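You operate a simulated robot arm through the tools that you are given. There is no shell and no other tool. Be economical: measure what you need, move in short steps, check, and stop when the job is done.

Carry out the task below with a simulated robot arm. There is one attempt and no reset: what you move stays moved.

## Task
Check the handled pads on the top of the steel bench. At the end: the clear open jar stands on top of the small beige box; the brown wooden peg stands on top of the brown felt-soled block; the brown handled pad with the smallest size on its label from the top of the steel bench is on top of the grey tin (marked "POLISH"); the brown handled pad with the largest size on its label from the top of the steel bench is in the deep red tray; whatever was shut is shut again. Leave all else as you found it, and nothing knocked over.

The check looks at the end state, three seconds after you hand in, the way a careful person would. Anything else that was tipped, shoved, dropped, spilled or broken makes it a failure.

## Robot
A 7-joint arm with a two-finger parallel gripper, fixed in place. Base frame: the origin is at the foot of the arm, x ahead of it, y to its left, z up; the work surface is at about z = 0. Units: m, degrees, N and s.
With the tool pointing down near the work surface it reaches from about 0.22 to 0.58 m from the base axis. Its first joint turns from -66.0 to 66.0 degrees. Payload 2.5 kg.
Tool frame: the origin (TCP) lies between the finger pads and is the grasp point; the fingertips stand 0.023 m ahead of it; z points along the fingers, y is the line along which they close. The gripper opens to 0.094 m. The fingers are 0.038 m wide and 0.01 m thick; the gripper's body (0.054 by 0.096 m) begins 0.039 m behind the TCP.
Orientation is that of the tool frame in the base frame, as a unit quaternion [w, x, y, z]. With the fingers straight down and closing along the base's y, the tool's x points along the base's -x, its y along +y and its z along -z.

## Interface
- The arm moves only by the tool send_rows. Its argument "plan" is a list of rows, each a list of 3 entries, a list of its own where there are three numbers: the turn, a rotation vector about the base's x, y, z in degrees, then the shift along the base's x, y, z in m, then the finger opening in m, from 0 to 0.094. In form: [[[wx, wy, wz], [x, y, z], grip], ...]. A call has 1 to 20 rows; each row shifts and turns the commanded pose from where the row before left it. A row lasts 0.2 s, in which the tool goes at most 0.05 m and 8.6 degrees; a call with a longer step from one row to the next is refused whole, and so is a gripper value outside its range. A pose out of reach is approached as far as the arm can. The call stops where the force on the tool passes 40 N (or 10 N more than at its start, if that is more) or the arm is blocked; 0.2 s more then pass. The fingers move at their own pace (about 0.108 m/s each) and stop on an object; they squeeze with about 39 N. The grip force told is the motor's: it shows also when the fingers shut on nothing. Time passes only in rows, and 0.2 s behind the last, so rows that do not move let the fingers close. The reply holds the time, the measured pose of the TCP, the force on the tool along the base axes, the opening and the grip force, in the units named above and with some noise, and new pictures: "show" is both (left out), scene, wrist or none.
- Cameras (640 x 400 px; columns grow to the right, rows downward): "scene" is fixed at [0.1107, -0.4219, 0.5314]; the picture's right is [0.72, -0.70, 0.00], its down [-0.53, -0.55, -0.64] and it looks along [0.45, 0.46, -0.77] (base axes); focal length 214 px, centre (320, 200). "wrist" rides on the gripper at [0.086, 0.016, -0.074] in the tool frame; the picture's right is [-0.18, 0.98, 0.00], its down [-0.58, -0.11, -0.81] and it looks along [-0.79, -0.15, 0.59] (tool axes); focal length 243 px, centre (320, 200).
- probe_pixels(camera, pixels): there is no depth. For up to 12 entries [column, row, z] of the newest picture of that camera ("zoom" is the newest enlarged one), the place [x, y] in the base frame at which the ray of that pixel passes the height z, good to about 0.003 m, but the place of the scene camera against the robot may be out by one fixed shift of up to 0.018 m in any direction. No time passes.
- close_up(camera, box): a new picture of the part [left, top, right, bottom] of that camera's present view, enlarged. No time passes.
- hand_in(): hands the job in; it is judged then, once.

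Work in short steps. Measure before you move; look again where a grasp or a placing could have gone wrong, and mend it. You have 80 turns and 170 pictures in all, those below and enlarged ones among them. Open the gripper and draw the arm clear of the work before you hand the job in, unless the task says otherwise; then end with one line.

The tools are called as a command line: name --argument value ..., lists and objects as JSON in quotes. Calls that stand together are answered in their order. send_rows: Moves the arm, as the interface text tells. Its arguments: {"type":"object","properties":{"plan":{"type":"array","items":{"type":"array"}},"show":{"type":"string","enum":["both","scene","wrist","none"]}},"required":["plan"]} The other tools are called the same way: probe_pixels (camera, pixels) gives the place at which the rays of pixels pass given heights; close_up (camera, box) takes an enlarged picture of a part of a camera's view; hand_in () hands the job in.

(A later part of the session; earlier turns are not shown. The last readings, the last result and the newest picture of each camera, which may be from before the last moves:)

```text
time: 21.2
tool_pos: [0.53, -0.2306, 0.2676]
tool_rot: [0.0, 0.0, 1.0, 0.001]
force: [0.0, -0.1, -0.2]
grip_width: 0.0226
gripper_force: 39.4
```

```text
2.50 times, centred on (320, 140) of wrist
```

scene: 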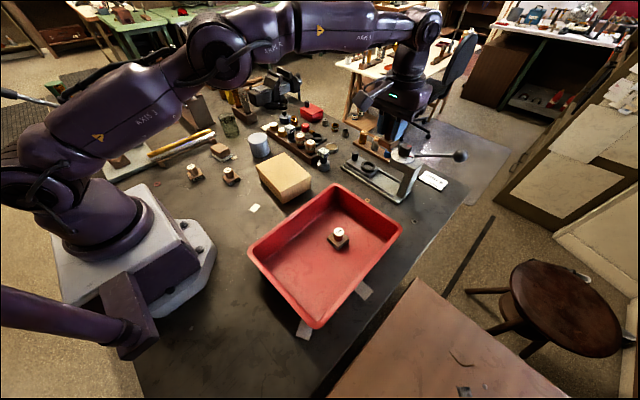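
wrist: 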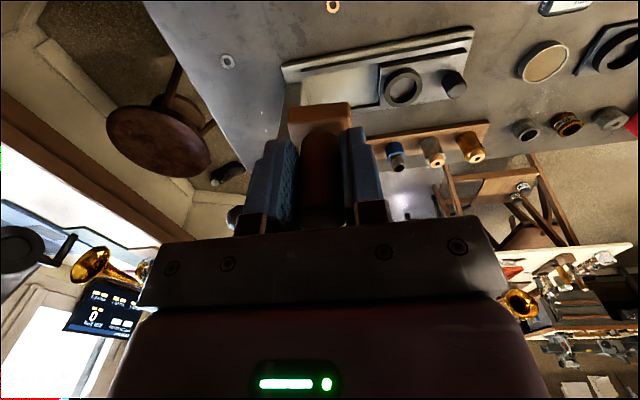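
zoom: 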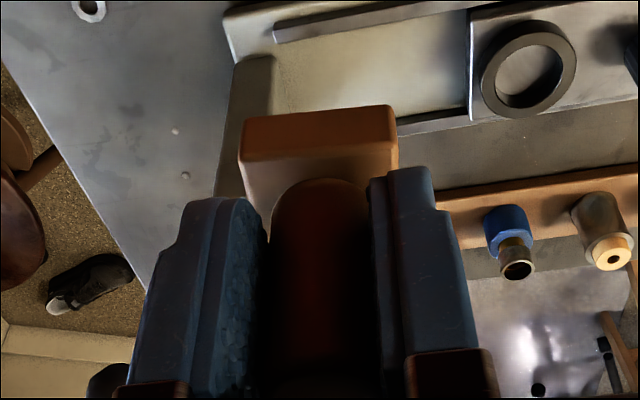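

The small ring was a loose washer and stayed on the bench. I carry the peg to above (0.27,0.28).

send_rows --plan '[[[0, 0, 0], [-0.0186, 0.0365, -0.002], 0.008], [[0, 0, 0], [-0.0186, 0.0365, -0.002], 0.008], [[0, 0, 0], [-0.0186, 0.0365, -0.002], 0.008], [[0, 0, 0], [-0.0186, 0.0365, -0.002], 0.008], [[0, 0, 0], [-0.0186, 0.0365, -0.002], 0.008], [[0, 0, 0], [-0.0186, 0.0365, -0.002], 0.008], [[0, 0, 0], [-0.0186, 0.0365, -0.002], 0.008], [[0, 0, 0], [-0.0186, 0.0365, -0.002], 0.008], [[0, 0, 0], [-0.0186, 0.0365, -0.002], 0.008], [[0, 0, 0], [-0.0186, 0.0365, -0.002], 0.008], [[0, 0, 0], [-0.0186, 0.0365, -0.002], 0.008], [[0, 0, 0], [-0.0186, 0.0365, -0.002], 0.008], [[0, 0, 0], [-0.0186, 0.0365, -0.002], 0.008], [[0, 0, 0], [-0.0186, 0.0365, -0.002], 0.008], [[0, 0, 0], [0, 0, 0], 0.008]]'

close_up --camera "wrist" --box '[200, 0, 440, 150]'

```text
time: 24.4
tool_pos: [0.2671, 0.2793, 0.2429]
tool_rot: [0.001, 0.001, 1.0, 0.0]
force: [-0.5, -0.6, -0.1]
grip_width: 0.0226
gripper_force: 38.9
```

scene: 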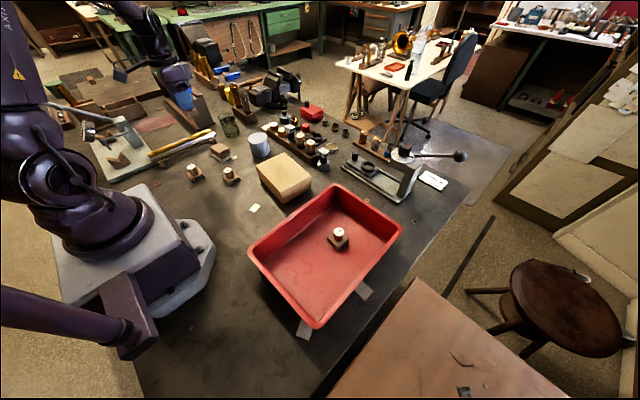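
wrist: 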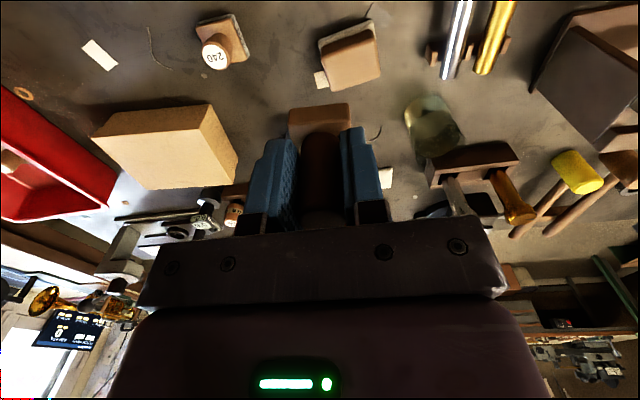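

```text
2.67 times, centred on (320, 75) of wrist
```

zoom: 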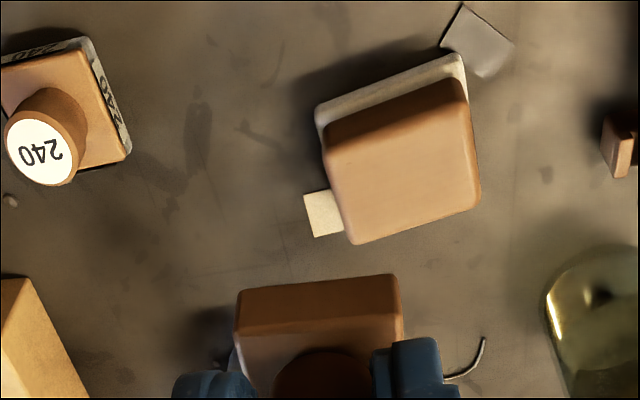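

Block top centre is at wrist (352,64); 240 knob top at (215,57); jar visible at (434,128). I probe them.

probe_pixels --camera "wrist" --pixels '[[352.3, 63.8, 0.03], [352.3, 63.8, 0.04], [352.3, 63.8, 0.05], [322, 56, 0.04], [374, 32, 0.04], [380, 77, 0.04], [333, 91, 0.04], [319, 45, 0], [372, 22, 0], [216, 56, 0.05], [224, 45, 0.02]]'

close_up --camera "scene" --box '[180, 130, 260, 180]'

```text
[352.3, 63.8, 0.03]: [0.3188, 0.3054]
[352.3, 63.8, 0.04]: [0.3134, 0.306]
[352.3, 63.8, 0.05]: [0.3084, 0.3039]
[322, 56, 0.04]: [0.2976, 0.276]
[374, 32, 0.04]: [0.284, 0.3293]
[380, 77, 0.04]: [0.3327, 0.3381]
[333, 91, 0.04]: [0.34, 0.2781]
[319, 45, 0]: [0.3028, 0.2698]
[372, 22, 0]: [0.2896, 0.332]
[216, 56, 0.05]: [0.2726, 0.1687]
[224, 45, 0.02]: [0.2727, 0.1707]
```

```text
8.00 times, centred on (220, 155) of scene
```

zoom: 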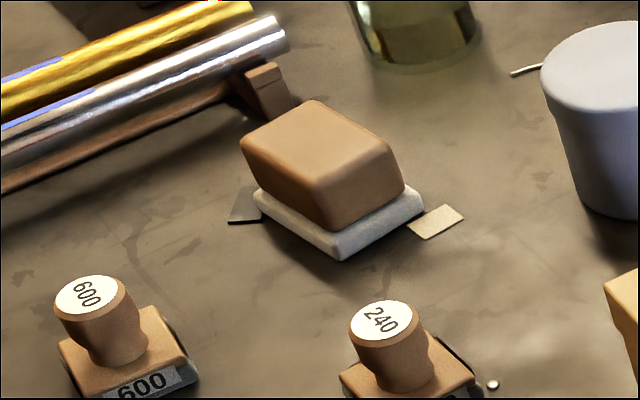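

I rotate +12° to match the block and lower to z≈0.14 over (0.31,0.305).

send_rows --plan '[[[0, 0, 6], [0.02, 0.013, -0.025], 0.008], [[0, 0, 6], [0.022, 0.013, -0.025], 0.008], [[0, 0, 0], [0, 0, -0.03], 0.008], [[0, 0, 0], [0, 0, -0.023], 0.008], [[0, 0, 0], [0, 0, 0], 0.008]]'

close_up --camera "wrist" --box '[200, 0, 440, 150]'

close_up --camera "scene" --box '[180, 110, 260, 180]'

```text
time: 25.6
tool_pos: [0.3072, 0.3028, 0.1374]
tool_rot: [0.0, -0.104, 0.995, 0.0]
force: [-0.2, 0.5, -1.0]
grip_width: 0.0224
gripper_force: 39.4
```

scene: 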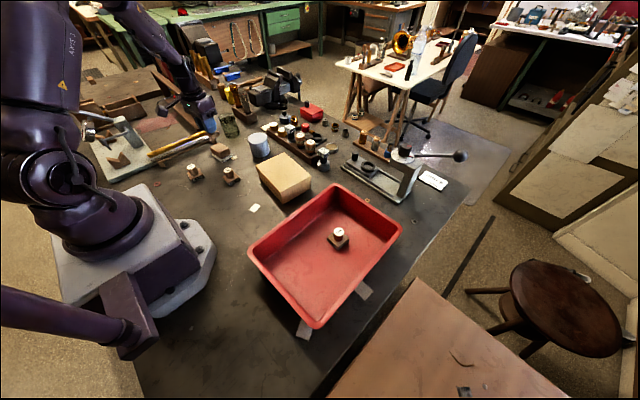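
wrist: 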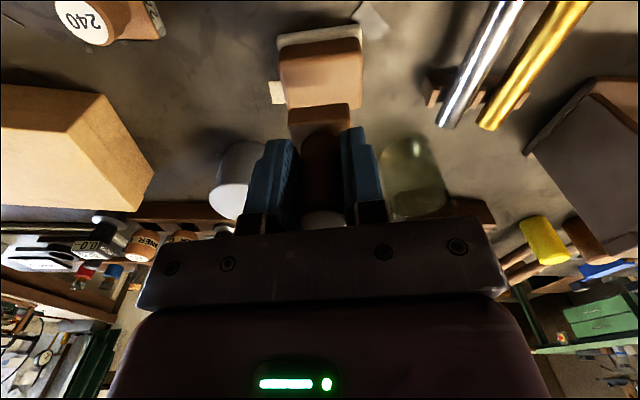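

```text
2.67 times, centred on (320, 75) of wrist
```

zoom: 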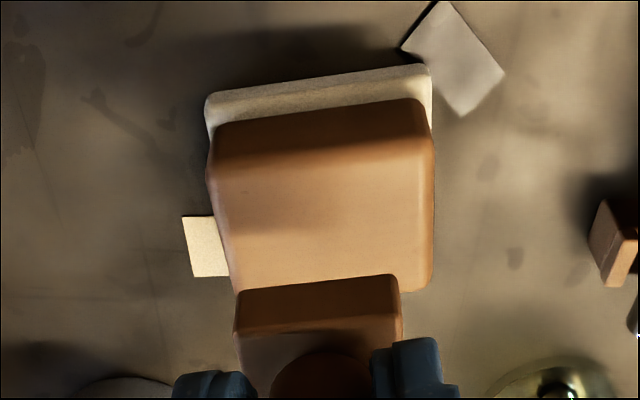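

```text
5.71 times, centred on (220, 145) of scene
```

zoom: 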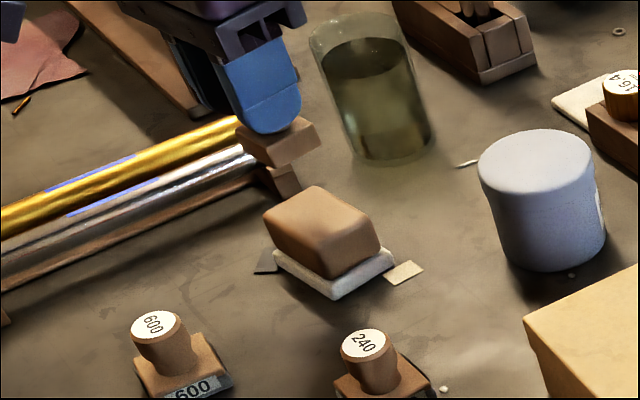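

Lateral alignment is good. I probe block front edge (319,46) and back edge (324,107) for forward alignment.

probe_pixels --camera "wrist" --pixels '[[319, 46, 0.03], [319, 46, 0.04], [324, 108, 0.03], [324, 108, 0.04], [318, 33, 0], [321, 107, 0.089], [321, 126, 0.1]]'

probe_pixels --camera "scene" --pixels '[[220, 149, 0.03], [220, 149, 0.04], [269, 133, 0.09]]'

```text
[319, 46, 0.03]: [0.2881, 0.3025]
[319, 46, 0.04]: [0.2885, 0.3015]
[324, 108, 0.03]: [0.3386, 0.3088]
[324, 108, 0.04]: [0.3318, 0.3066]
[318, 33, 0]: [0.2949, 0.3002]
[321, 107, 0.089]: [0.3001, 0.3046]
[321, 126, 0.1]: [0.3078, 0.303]
```

```text
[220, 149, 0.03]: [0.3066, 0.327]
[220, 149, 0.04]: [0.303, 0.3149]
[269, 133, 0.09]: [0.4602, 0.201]
```

Peg centre will land within millimetres of block centre (0.312,0.305). I lower in small steps to touch.

send_rows --plan '[[[0, 0, 0], [0, 0.001, -0.025], 0.008], [[0, 0, 0], [0, 0, -0.012], 0.008], [[0, 0, 0], [0, 0, -0.004], 0.008], [[0, 0, 0], [0, 0, 0], 0.008]]'

close_up --camera "scene" --box '[180, 110, 260, 180]'

close_up --camera "wrist" --box '[200, 0, 440, 150]'

```text
time: 26.6
tool_pos: [0.309, 0.3018, 0.0982]
tool_rot: [0.0, -0.104, 0.995, 0.0]
force: [0.5, 0.3, -1.0]
grip_width: 0.0224
gripper_force: 39.4
```

scene: 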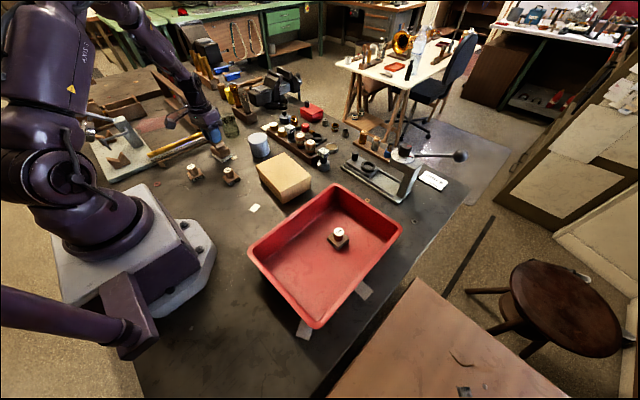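
wrist: 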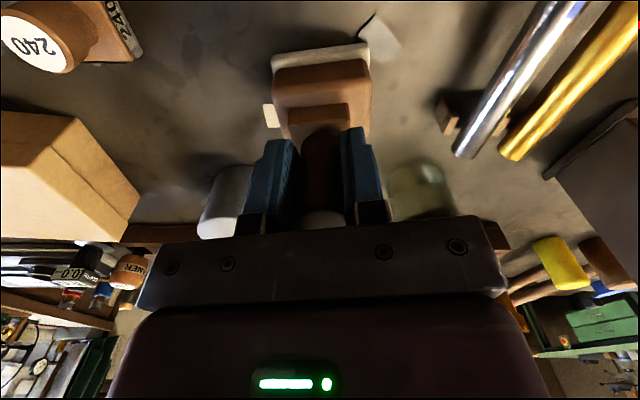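

```text
5.71 times, centred on (220, 145) of scene
```

zoom: 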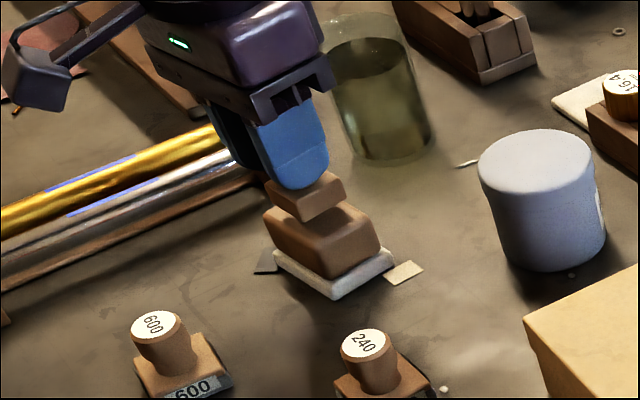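

```text
2.67 times, centred on (320, 75) of wrist
```

zoom: 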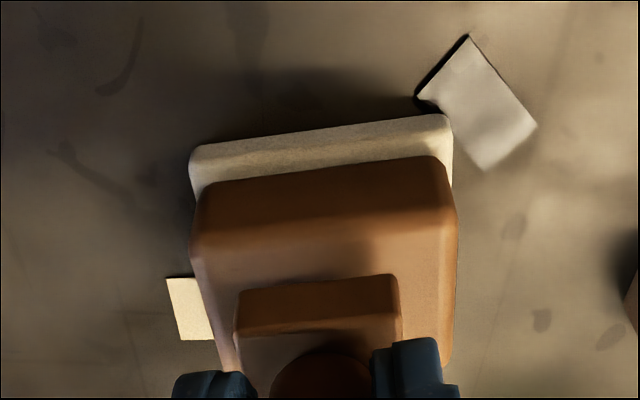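

Peg hovers over block centre. I lower in 3 mm steps until contact.

send_rows --plan '[[[0, 0, 0], [0, 0.0015, -0.004], 0.008], [[0, 0, 0], [0, 0, -0.003], 0.008], [[0, 0, 0], [0, 0, -0.003], 0.008], [[0, 0, 0], [0, 0, 0], 0.008]]' --show "none"

close_up --camera "scene" --box '[190, 130, 250, 170]'

```text
time: 27.6
tool_pos: [0.3115, 0.3045, 0.0886]
tool_rot: [0.001, -0.104, 0.995, 0.002]
force: [-7.9, -6.2, 29.1]
grip_width: 0.0223
gripper_force: 38.6
```

```text
10.00 times, centred on (220, 150) of scene
```

zoom: 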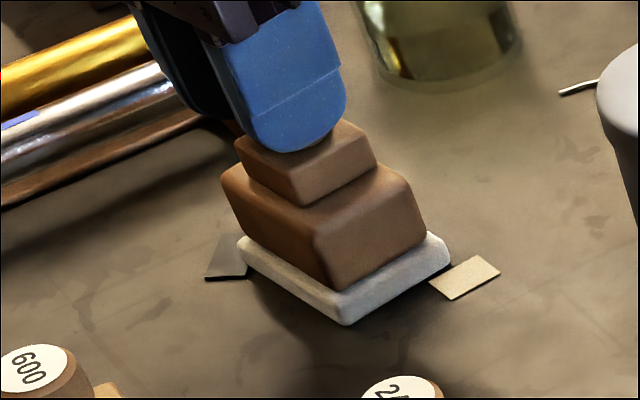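

Contact (29 N). I relieve by ~1.5 mm, open, and rise.

send_rows --plan '[[[0, 0, 0], [0, 0, 0.0015], 0.008], [[0, 0, 0], [0, 0, 0], 0.04], [[0, 0, 0], [0, 0, 0], 0.04], [[0, 0, 0], [0, 0, 0.03], 0.04], [[0, 0, 0], [0, 0, 0.04], 0.04], [[0, 0, 0], [0, 0, 0.04], 0.04], [[0, 0, 0], [0, 0, 0], 0.04]]'

close_up --camera "scene" --box '[180, 110, 260, 180]'

close_up --camera "wrist" --box '[160, 0, 480, 200]'

```text
time: 29.2
tool_pos: [0.311, 0.3042, 0.2014]
tool_rot: [0.0, -0.104, 0.995, 0.0]
force: [0.3, 0.5, 0.3]
grip_width: 0.04
gripper_force: 0.0
```

scene: 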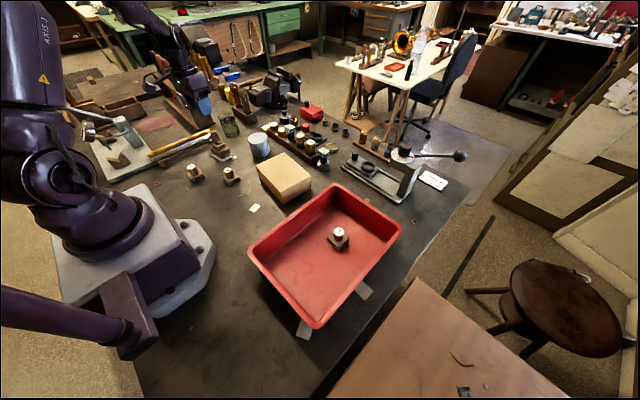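
wrist: 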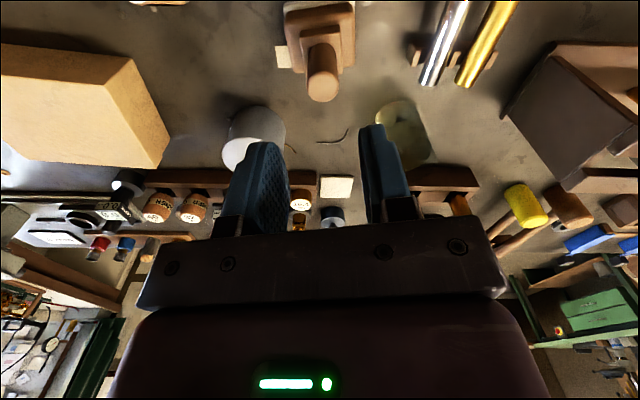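

```text
5.71 times, centred on (220, 145) of scene
```

zoom: 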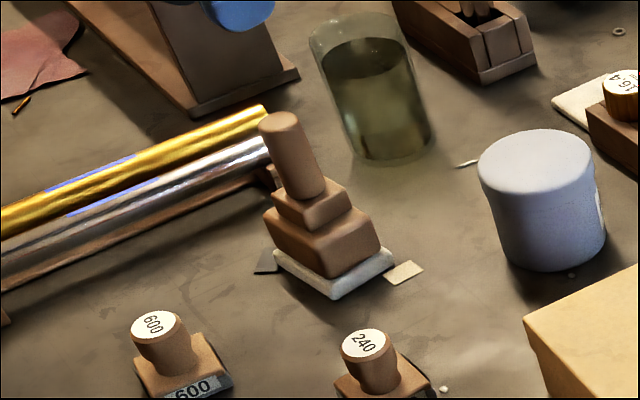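

```text
2.00 times, centred on (320, 100) of wrist
```

zoom: 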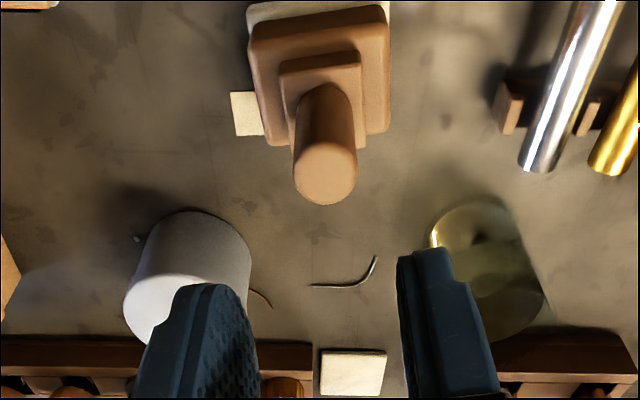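

Peg stands on the block. Next the 240 pad at ≈(0.2725,0.170): I move above it.

send_rows --plan '[[[0, 0, -6], [-0.01, -0.034, 0], 0.06], [[0, 0, -6], [-0.01, -0.034, 0], 0.06], [[0, 0, 0], [-0.01, -0.034, -0.01], 0.06], [[0, 0, 0], [-0.009, -0.032, -0.02], 0.06], [[0, 0, 0], [0, 0, -0.02], 0.06], [[0, 0, 0], [0, 0, 0], 0.06]]' --show "wrist"

close_up --camera "wrist" --box '[200, 0, 440, 150]'

```text
time: 30.6
tool_pos: [0.2731, 0.1709, 0.1475]
tool_rot: [0.0, 0.001, 1.0, 0.001]
force: [-0.2, 0.1, 0.9]
grip_width: 0.0599
gripper_force: 0.1
```

wrist: 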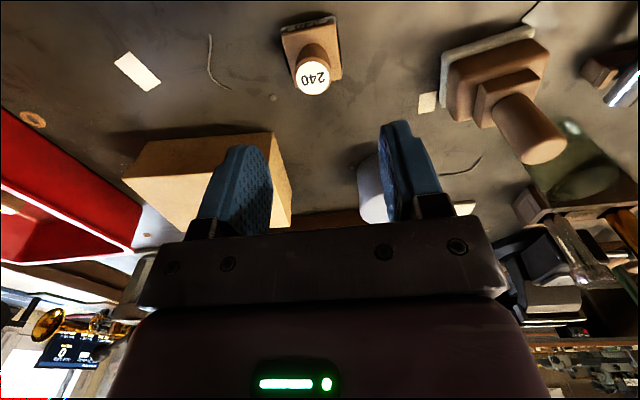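

```text
2.67 times, centred on (320, 75) of wrist
```

zoom: 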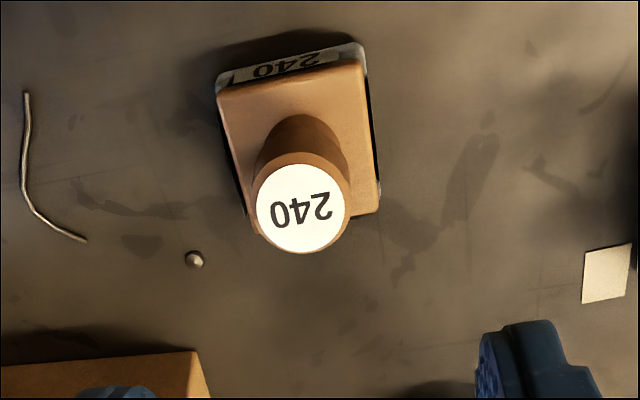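

Knob top centre at wrist (313,78). I probe it and the tin.

probe_pixels --camera "wrist" --pixels '[[313, 78, 0.05], [313, 78, 0.053], [312, 54, 0.02], [313, 78, 0.045]]'

probe_pixels --camera "scene" --pixels '[[257.5, 136, 0.06], [257.5, 136, 0.07], [254, 151.5, 0], [262, 157.4, 0], [247.5, 137, 0.06], [267.5, 136, 0.06], [235, 133, 0], [224, 116, 0.1]]'

```text
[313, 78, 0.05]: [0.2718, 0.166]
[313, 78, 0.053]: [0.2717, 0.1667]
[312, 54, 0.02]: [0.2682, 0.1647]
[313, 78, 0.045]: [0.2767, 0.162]
```

```text
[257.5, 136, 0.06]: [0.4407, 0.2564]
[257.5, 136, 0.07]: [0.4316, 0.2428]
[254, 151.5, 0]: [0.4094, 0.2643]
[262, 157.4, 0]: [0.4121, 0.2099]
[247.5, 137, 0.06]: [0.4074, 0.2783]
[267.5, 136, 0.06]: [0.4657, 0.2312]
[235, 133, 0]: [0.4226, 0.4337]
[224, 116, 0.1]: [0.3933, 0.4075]
```

I centre on (0.271,0.166), lower to z 0.048 and grip.

send_rows --plan '[[[0, 0, 0], [-0.002, -0.005, -0.03], 0.06], [[0, 0, 0], [0, 0, -0.035], 0.06], [[0, 0, 0], [0, 0, -0.034], 0.06], [[0, 0, 0], [0, 0, 0], 0.06], [[0, 0, 0], [0, 0, 0], 0.01], [[0, 0, 0], [0, 0, 0], 0.01], [[0, 0, 0], [0, 0, 0], 0.01]]'

```text
time: 32.2
tool_pos: [0.2695, 0.1669, 0.049]
tool_rot: [0.0, -0.001, 1.0, 0.0]
force: [-0.1, 0.5, 0.2]
grip_width: 0.0266
gripper_force: 39.2
```

scene: 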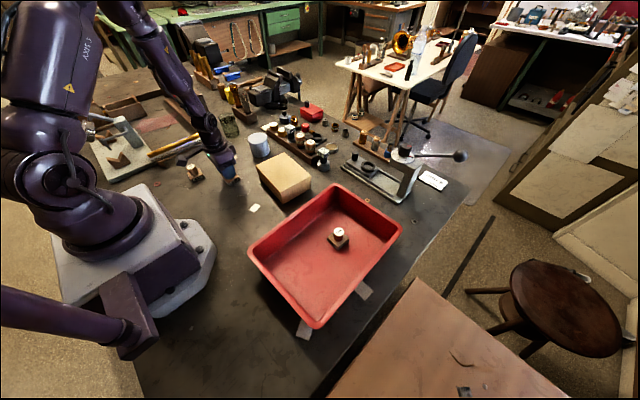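
wrist: 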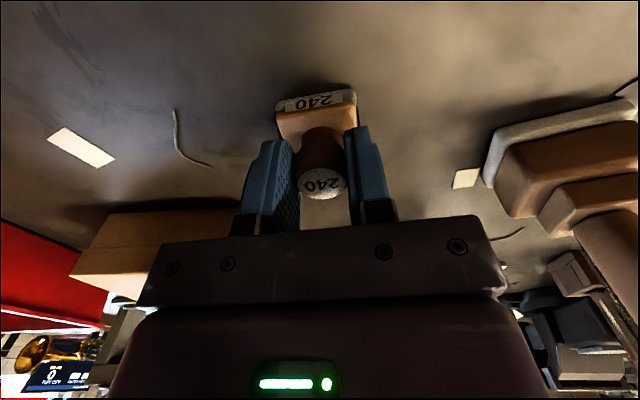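

Gripped. I lift to z≈0.24 and move over toward the tin at (0.40,0.225).

send_rows --plan '[[[0, 0, 0], [0, 0, 0.02], 0.01], [[0, 0, 0], [0, 0, 0.04], 0.01], [[0, 0, 0], [0, 0, 0.045], 0.01], [[0, 0, 0], [0, 0, 0.045], 0.01], [[0, 0, 0], [0, 0, 0.04], 0.01], [[0, 0, 0], [0.032, 0.015, 0], 0.01], [[0, 0, 0], [0.032, 0.015, 0], 0.01], [[0, 0, 0], [0.032, 0.015, 0], 0.01], [[0, 0, 0], [0.032, 0.012, 0], 0.01], [[0, 0, 0], [0, 0, 0], 0.01]]'

close_up --camera "wrist" --box '[200, 0, 440, 150]'

```text
time: 34.4
tool_pos: [0.3986, 0.2222, 0.2395]
tool_rot: [0.0, 0.0, 1.0, 0.0]
force: [0.2, 0.6, -0.5]
grip_width: 0.0266
gripper_force: 39.1
```

scene: 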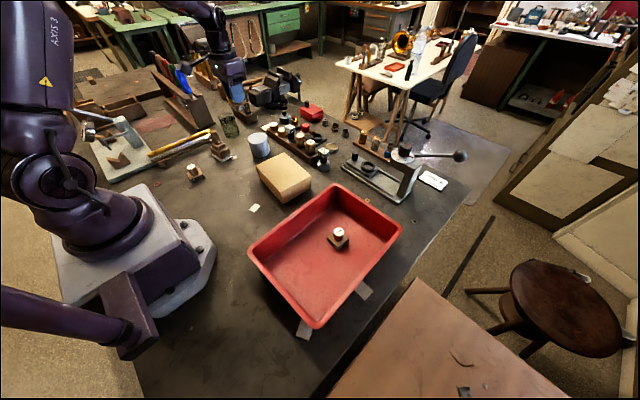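
wrist: 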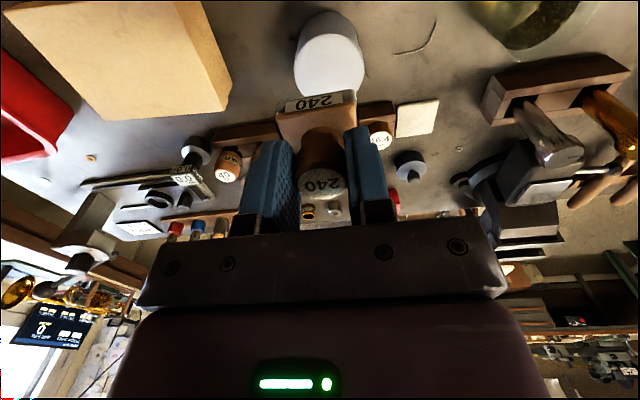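

```text
2.67 times, centred on (320, 75) of wrist
```

zoom: 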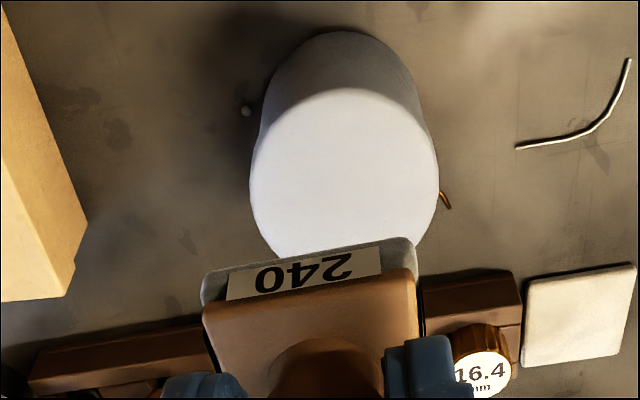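

Tin top centre appears at wrist (329,66), front-bottom edge at (329,12), front top edge (329,34). I probe.

probe_pixels --camera "wrist" --pixels '[[328.6, 12, 0], [329, 34, 0.06], [329, 34, 0.07], [329, 66, 0.06], [329, 66, 0.07], [294, 66, 0.06], [365, 66, 0.06], [294, 66, 0.07], [365, 66, 0.07]]'

```text
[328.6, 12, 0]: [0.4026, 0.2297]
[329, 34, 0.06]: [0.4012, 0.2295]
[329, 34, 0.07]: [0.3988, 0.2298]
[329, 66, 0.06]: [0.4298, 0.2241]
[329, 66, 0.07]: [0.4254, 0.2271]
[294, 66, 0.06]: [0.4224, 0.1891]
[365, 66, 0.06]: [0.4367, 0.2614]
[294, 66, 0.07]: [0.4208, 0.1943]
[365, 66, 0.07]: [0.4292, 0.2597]
```

Tin: radius ≈0.034, top ≈0.06, centre ≈(0.433,0.227). I move above and lower to z 0.13.

send_rows --plan '[[[0, 0, 0], [0.034, 0.004, -0.03], 0.01], [[0, 0, 0], [0, 0, -0.035], 0.01], [[0, 0, 0], [0, 0, -0.035], 0.01], [[0, 0, 0], [0, 0, -0.01], 0.01], [[0, 0, 0], [0, 0, 0], 0.01]]'

close_up --camera "scene" --box '[215, 100, 311, 160]'

close_up --camera "wrist" --box '[200, 0, 440, 150]'

```text
time: 35.6
tool_pos: [0.4342, 0.2272, 0.1285]
tool_rot: [0.0, 0.001, 1.0, -0.001]
force: [0.5, -0.5, -0.6]
grip_width: 0.0267
gripper_force: 39.0
```

scene: 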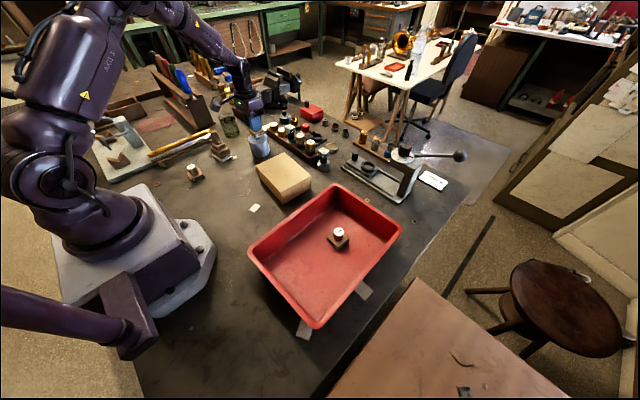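
wrist: 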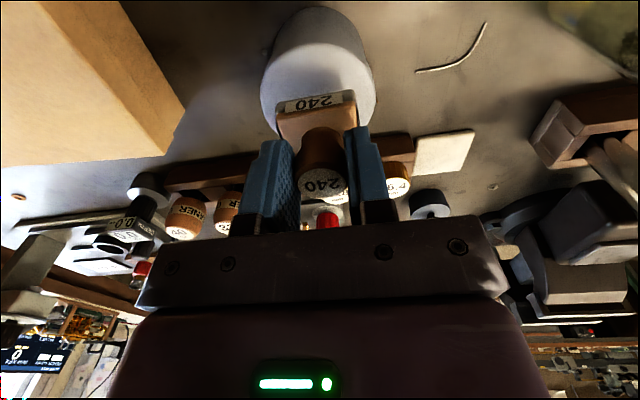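

```text
6.67 times, centred on (263, 130) of scene
```

zoom: 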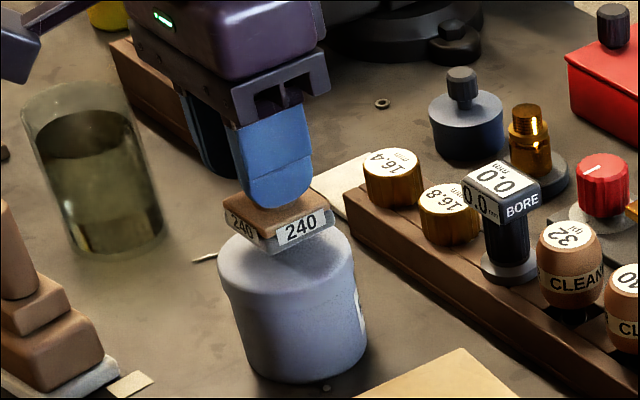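

```text
2.67 times, centred on (320, 75) of wrist
```

zoom: 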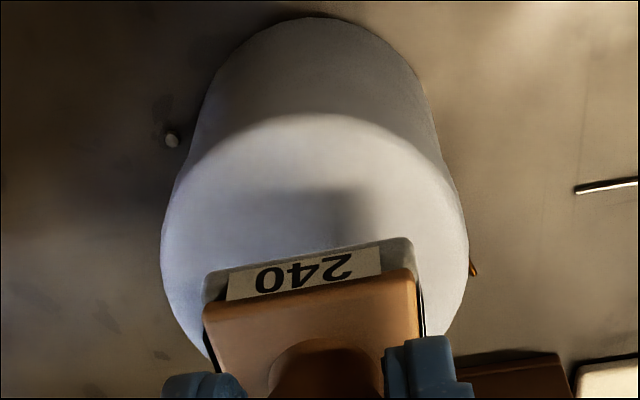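

Well aligned. I lower in small steps to contact.

send_rows --plan '[[[0, 0, 0], [0, 0.001, -0.01], 0.01], [[0, 0, 0], [0, 0, -0.004], 0.01], [[0, 0, 0], [0, 0, 0], 0.01]]'

close_up --camera "scene" --box '[215, 100, 311, 160]'

close_up --camera "wrist" --box '[200, 0, 440, 150]'

```text
time: 36.4
tool_pos: [0.4329, 0.2275, 0.1146]
tool_rot: [0.001, 0.0, 1.0, 0.0]
force: [-3.8, -2.0, 10.0]
grip_width: 0.0264
gripper_force: 38.7
```

scene: 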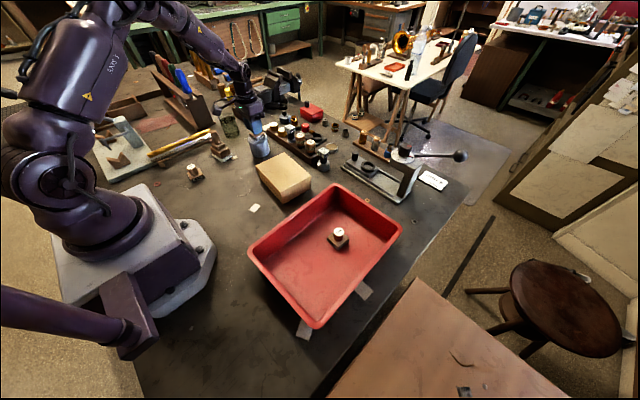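
wrist: 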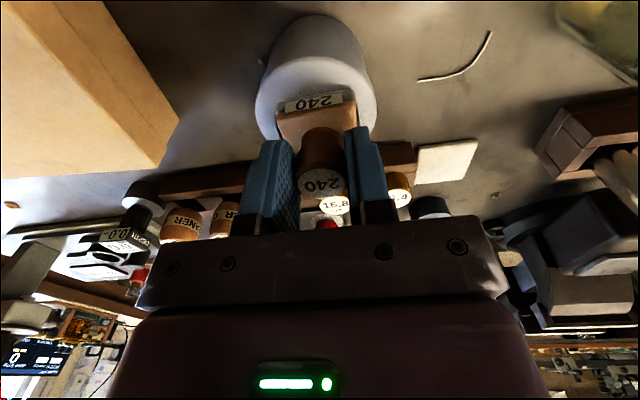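

```text
6.67 times, centred on (263, 130) of scene
```

zoom: 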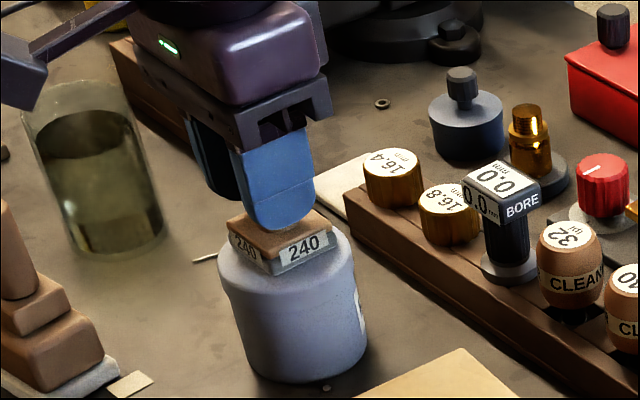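

```text
2.67 times, centred on (320, 75) of wrist
```

zoom: 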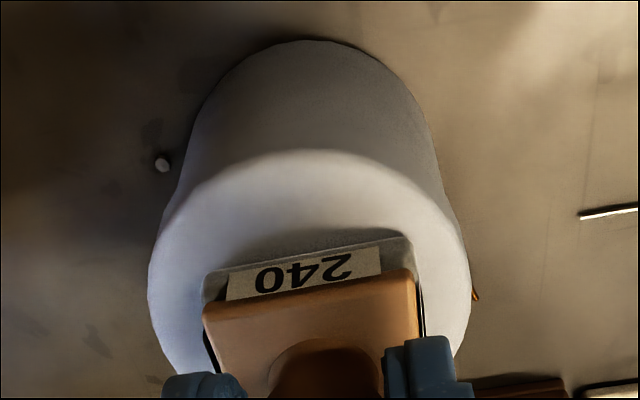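

Contact at z 0.1146 (tin top ≈0.065). I check the fore-aft centring by probing tin front rim and pad front edge.

probe_pixels --camera "wrist" --pixels '[[317, 57, 0.065], [315.4, 94.5, 0.066], [257, 110, 0.065], [376, 105, 0.065], [277, 105, 0.066], [355, 92, 0.066]]'

probe_pixels --camera "scene" --pixels '[[258, 139.5, 0.065], [257.7, 137, 0.065]]'

```text
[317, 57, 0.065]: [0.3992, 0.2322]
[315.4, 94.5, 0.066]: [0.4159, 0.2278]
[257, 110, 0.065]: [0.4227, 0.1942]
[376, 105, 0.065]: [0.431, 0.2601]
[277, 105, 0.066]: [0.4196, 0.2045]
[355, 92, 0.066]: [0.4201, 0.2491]
```

```text
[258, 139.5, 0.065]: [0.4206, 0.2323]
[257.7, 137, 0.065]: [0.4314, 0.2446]
```

Pad is ~5 mm too far in x. I lift 4 mm, shift back 5 mm, and lower again.

send_rows --plan '[[[0, 0, 0], [0, 0, 0.005], 0.01], [[0, 0, 0], [-0.005, 0, 0], 0.01], [[0, 0, 0], [0, 0, -0.004], 0.01], [[0, 0, 0], [0, 0, 0], 0.01]]' --show "none"

close_up --camera "scene" --box '[235, 110, 283, 160]'

```text
time: 37.4
tool_pos: [0.4272, 0.2283, 0.1173]
tool_rot: [0.0, 0.0, 1.0, -0.001]
force: [0.2, 0.6, -0.1]
grip_width: 0.0266
gripper_force: 39.0
```

```text
8.00 times, centred on (259, 135) of scene
```

zoom: 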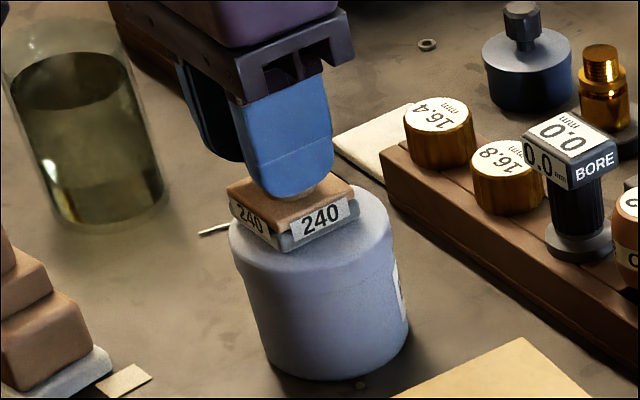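

Scene close-up shows the pad now left of tin centre (pad mid col 292, tin mid 311). I shift (+3,−6) mm and check again before lowering.

send_rows --plan '[[[0, 0, 0], [0.003, -0.006, 0.0], 0.01], [[0, 0, 0], [0, 0, 0], 0.01]]' --show "wrist"

close_up --camera "scene" --box '[235, 110, 283, 160]'

close_up --camera "wrist" --box '[240, 0, 400, 150]'

```text
time: 38.0
tool_pos: [0.4314, 0.2229, 0.1165]
tool_rot: [0.0, 0.001, 1.0, 0.0]
force: [-0.2, -0.1, -0.8]
grip_width: 0.0266
gripper_force: 39.2
```

wrist: 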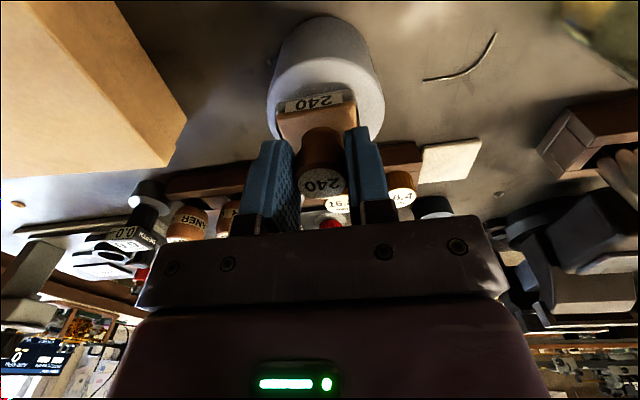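

```text
8.00 times, centred on (259, 135) of scene
```

zoom: 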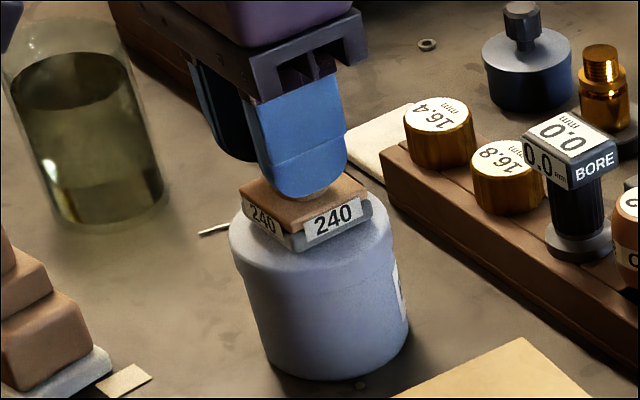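

```text
2.67 times, centred on (320, 75) of wrist
```

zoom: 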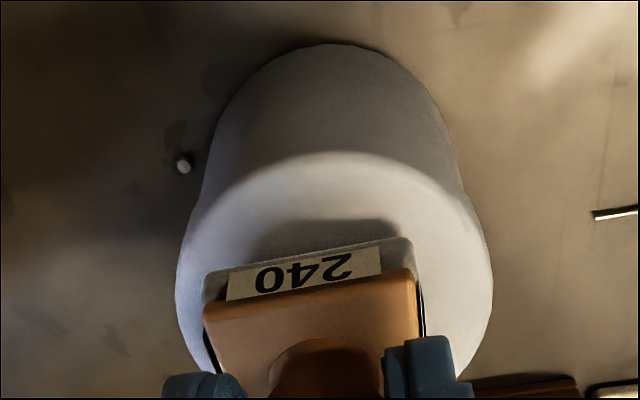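

Both views now within a few mm of centred. I make a final small shift and lower to contact.

send_rows --plan '[[[0, 0, 0], [-0.002, 0.001, -0.001], 0.01], [[0, 0, 0], [0, 0, -0.0015], 0.01], [[0, 0, 0], [0, 0, -0.0005], 0.01], [[0, 0, 0], [0, 0, 0], 0.01]]' --show "none"

```text
time: 39.0
tool_pos: [0.4289, 0.2235, 0.1146]
tool_rot: [0.0, 0.0, 1.0, 0.001]
force: [-5.5, 1.4, 19.0]
grip_width: 0.0265
gripper_force: 39.8
```

Contact at 19 N; I relieve 1 mm, open, and rise.

send_rows --plan '[[[0, 0, 0], [0, 0, 0.001], 0.01], [[0, 0, 0], [0, 0, 0], 0.045], [[0, 0, 0], [0, 0, 0], 0.045], [[0, 0, 0], [0, 0, 0.03], 0.045], [[0, 0, 0], [0, 0, 0.045], 0.045], [[0, 0, 0], [0, 0, 0.045], 0.045], [[0, 0, 0], [0, 0, 0], 0.09]]'

close_up --camera "scene" --box '[215, 100, 311, 160]'

close_up --camera "wrist" --box '[240, 0, 560, 200]'

```text
time: 40.6
tool_pos: [0.4312, 0.2237, 0.2318]
tool_rot: [0.0, 0.0, 1.0, 0.0]
force: [-0.5, 0.5, 0.2]
grip_width: 0.0901
gripper_force: 0.1
```

scene: 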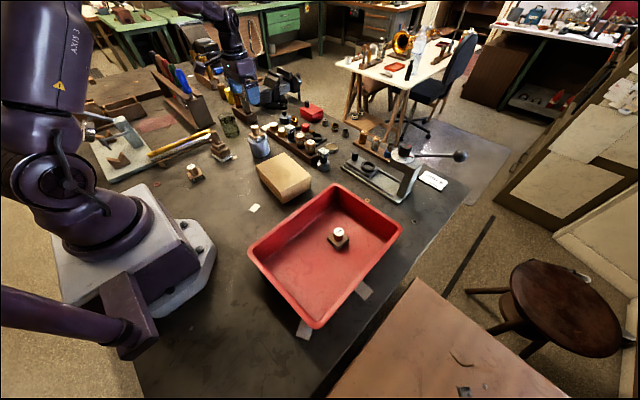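
wrist: 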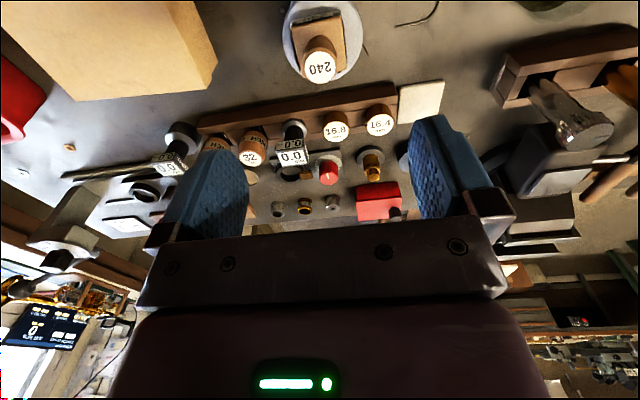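

```text
6.67 times, centred on (263, 130) of scene
```

zoom: 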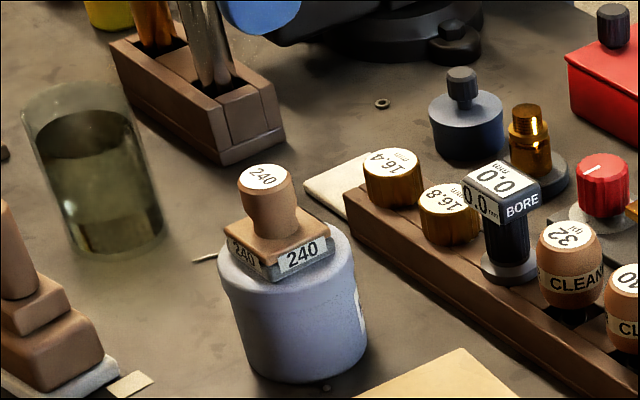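

```text
2.00 times, centred on (400, 100) of wrist
```

zoom: 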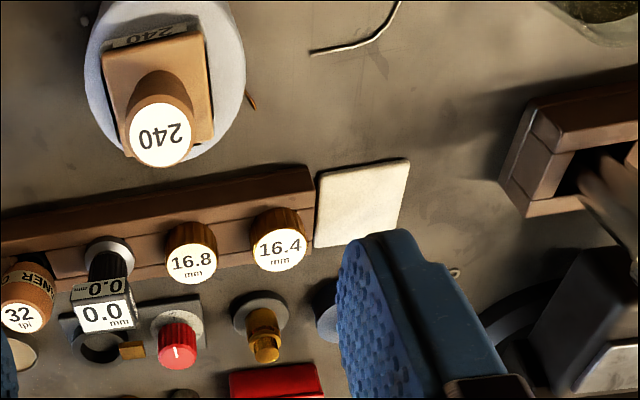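

240 pad sits on the tin. Now the jar: I move to (0.37,0.40) at z≈0.26 with gripper wide to measure it.

send_rows --plan '[[[0, 0, 0], [-0.012, 0.036, 0.006], 0.094], [[0, 0, 0], [-0.012, 0.036, 0.006], 0.094], [[0, 0, 0], [-0.012, 0.036, 0.006], 0.094], [[0, 0, 0], [-0.012, 0.036, 0.006], 0.094], [[0, 0, 0], [-0.012, 0.032, 0.006], 0.094], [[0, 0, 0], [0, 0, 0], 0.094]]'

close_up --camera "wrist" --box '[200, 0, 440, 150]'

```text
time: 42.0
tool_pos: [0.3727, 0.4011, 0.2638]
tool_rot: [0.0, 0.001, 1.0, 0.001]
force: [-0.2, -0.9, 0.8]
grip_width: 0.094
gripper_force: 0.1
```

scene: 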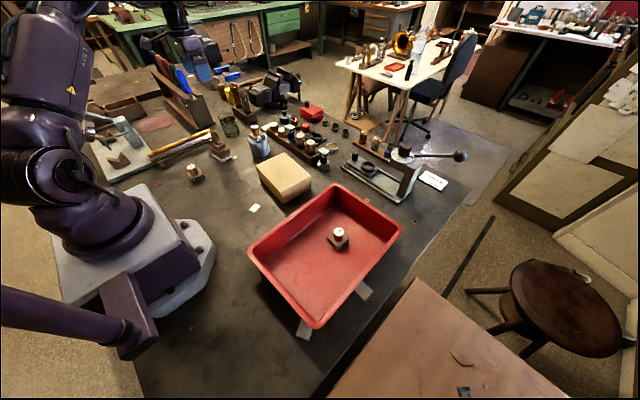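
wrist: 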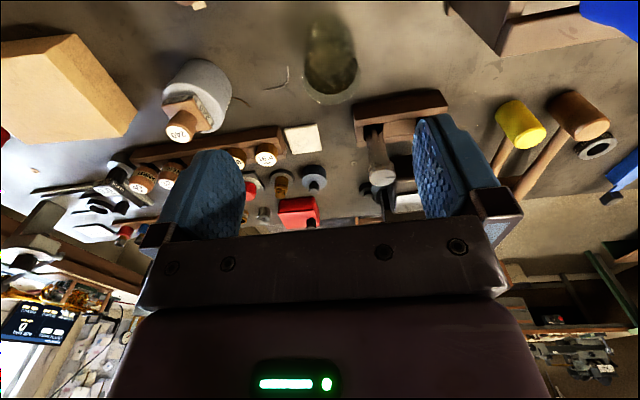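

```text
2.67 times, centred on (320, 75) of wrist
```

zoom: 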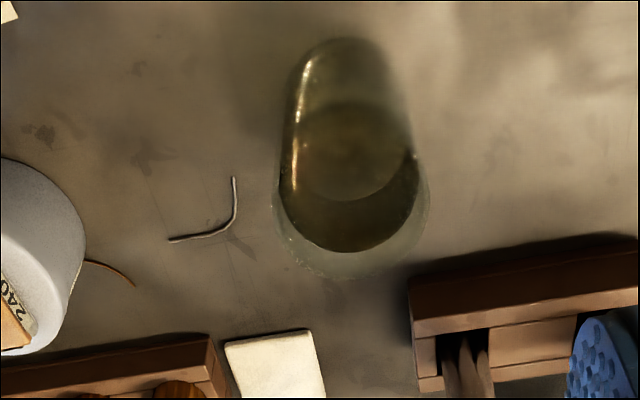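

Jar: bottom front edge (329,14); rim left/right (303,77)/(360,77), rim back (333,105). I probe at several heights.

probe_pixels --camera "wrist" --pixels '[[329.4, 14, 0], [331, 78, 0.08], [331, 78, 0.1], [303, 77, 0.08], [360.5, 77, 0.08], [303, 77, 0.1], [360.5, 77, 0.1], [333, 105, 0.08], [333, 105, 0.1], [311, 23, 0], [345, 23, 0]]'

close_up --camera "scene" --box '[200, 90, 264, 145]'

```text
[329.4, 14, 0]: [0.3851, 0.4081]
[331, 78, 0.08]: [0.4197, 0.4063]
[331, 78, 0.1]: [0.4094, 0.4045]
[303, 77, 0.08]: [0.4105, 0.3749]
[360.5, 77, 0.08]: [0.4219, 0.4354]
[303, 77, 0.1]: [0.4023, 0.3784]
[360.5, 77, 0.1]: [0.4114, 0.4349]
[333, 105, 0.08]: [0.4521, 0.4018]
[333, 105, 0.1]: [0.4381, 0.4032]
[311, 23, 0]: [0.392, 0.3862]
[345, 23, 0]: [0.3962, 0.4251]
```

```text
7.27 times, centred on (232, 118) of scene
```

zoom: 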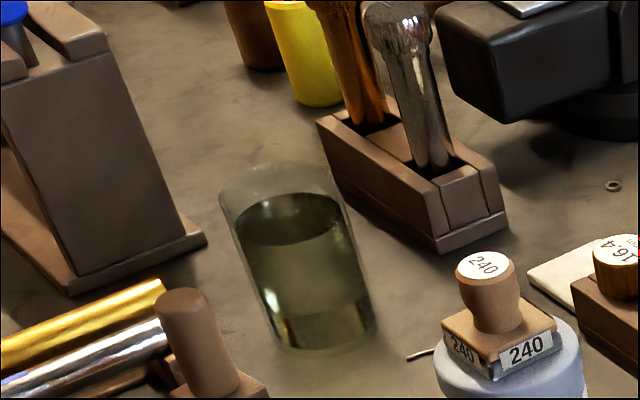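

Jar ≈ centre (0.414,0.405), radius ≈0.029, height ≈0.09, with liquid inside. I move above it and lower to z 0.14 (tips above the rim).

send_rows --plan '[[[0, 0, 0], [0.02, 0.002, 0], 0.094], [[0, 0, 0], [0.0213, 0.002, -0.02], 0.094], [[0, 0, 0], [0, 0, -0.04], 0.094], [[0, 0, 0], [0, 0, -0.04], 0.094], [[0, 0, 0], [0, 0, -0.023], 0.094], [[0, 0, 0], [0, 0, 0], 0.094]]'

close_up --camera "wrist" --box '[160, 0, 480, 200]'

close_up --camera "scene" --box '[180, 70, 276, 145]'

```text
time: 43.4
tool_pos: [0.4115, 0.4027, 0.1427]
tool_rot: [0.0, 0.0, 1.0, 0.0]
force: [-0.3, 0.1, 0.6]
grip_width: 0.0941
gripper_force: 0.0
```

scene: 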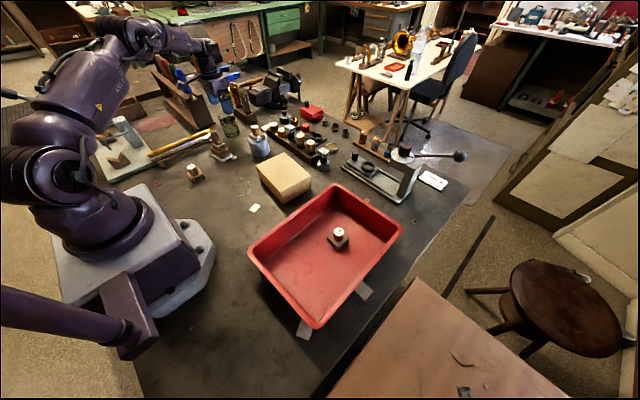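
wrist: 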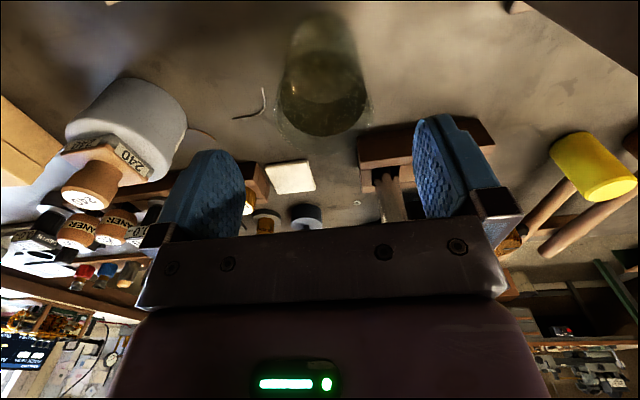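

```text
2.00 times, centred on (320, 100) of wrist
```

zoom: 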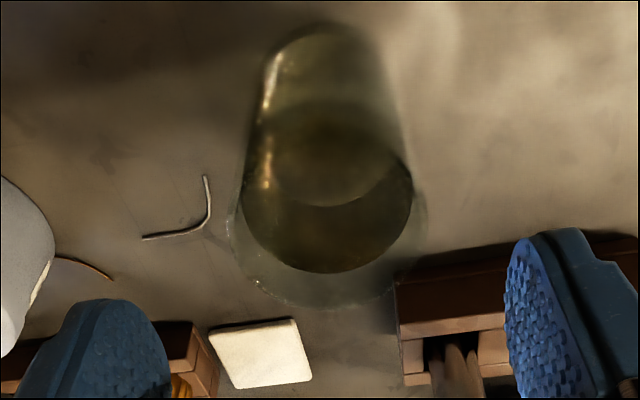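

```text
5.33 times, centred on (228, 108) of scene
```

zoom: 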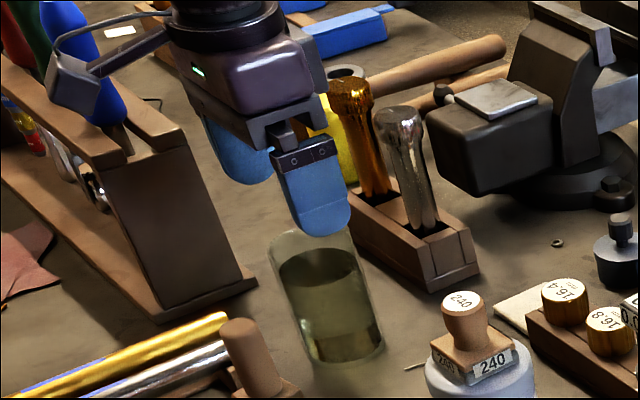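

I verify jar centring under the TCP.

probe_pixels --camera "wrist" --pixels '[[323, 154, 0.09], [323, 154, 0.08], [273.5, 108, 0.09], [373.5, 108, 0.09], [320, 11, 0], [366, 90, 0.068], [281, 90, 0.068]]'

```text
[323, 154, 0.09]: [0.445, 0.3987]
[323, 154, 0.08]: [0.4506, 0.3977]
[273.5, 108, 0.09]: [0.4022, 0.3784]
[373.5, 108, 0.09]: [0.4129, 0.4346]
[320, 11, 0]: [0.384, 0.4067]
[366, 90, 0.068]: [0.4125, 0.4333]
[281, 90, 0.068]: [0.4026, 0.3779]
```

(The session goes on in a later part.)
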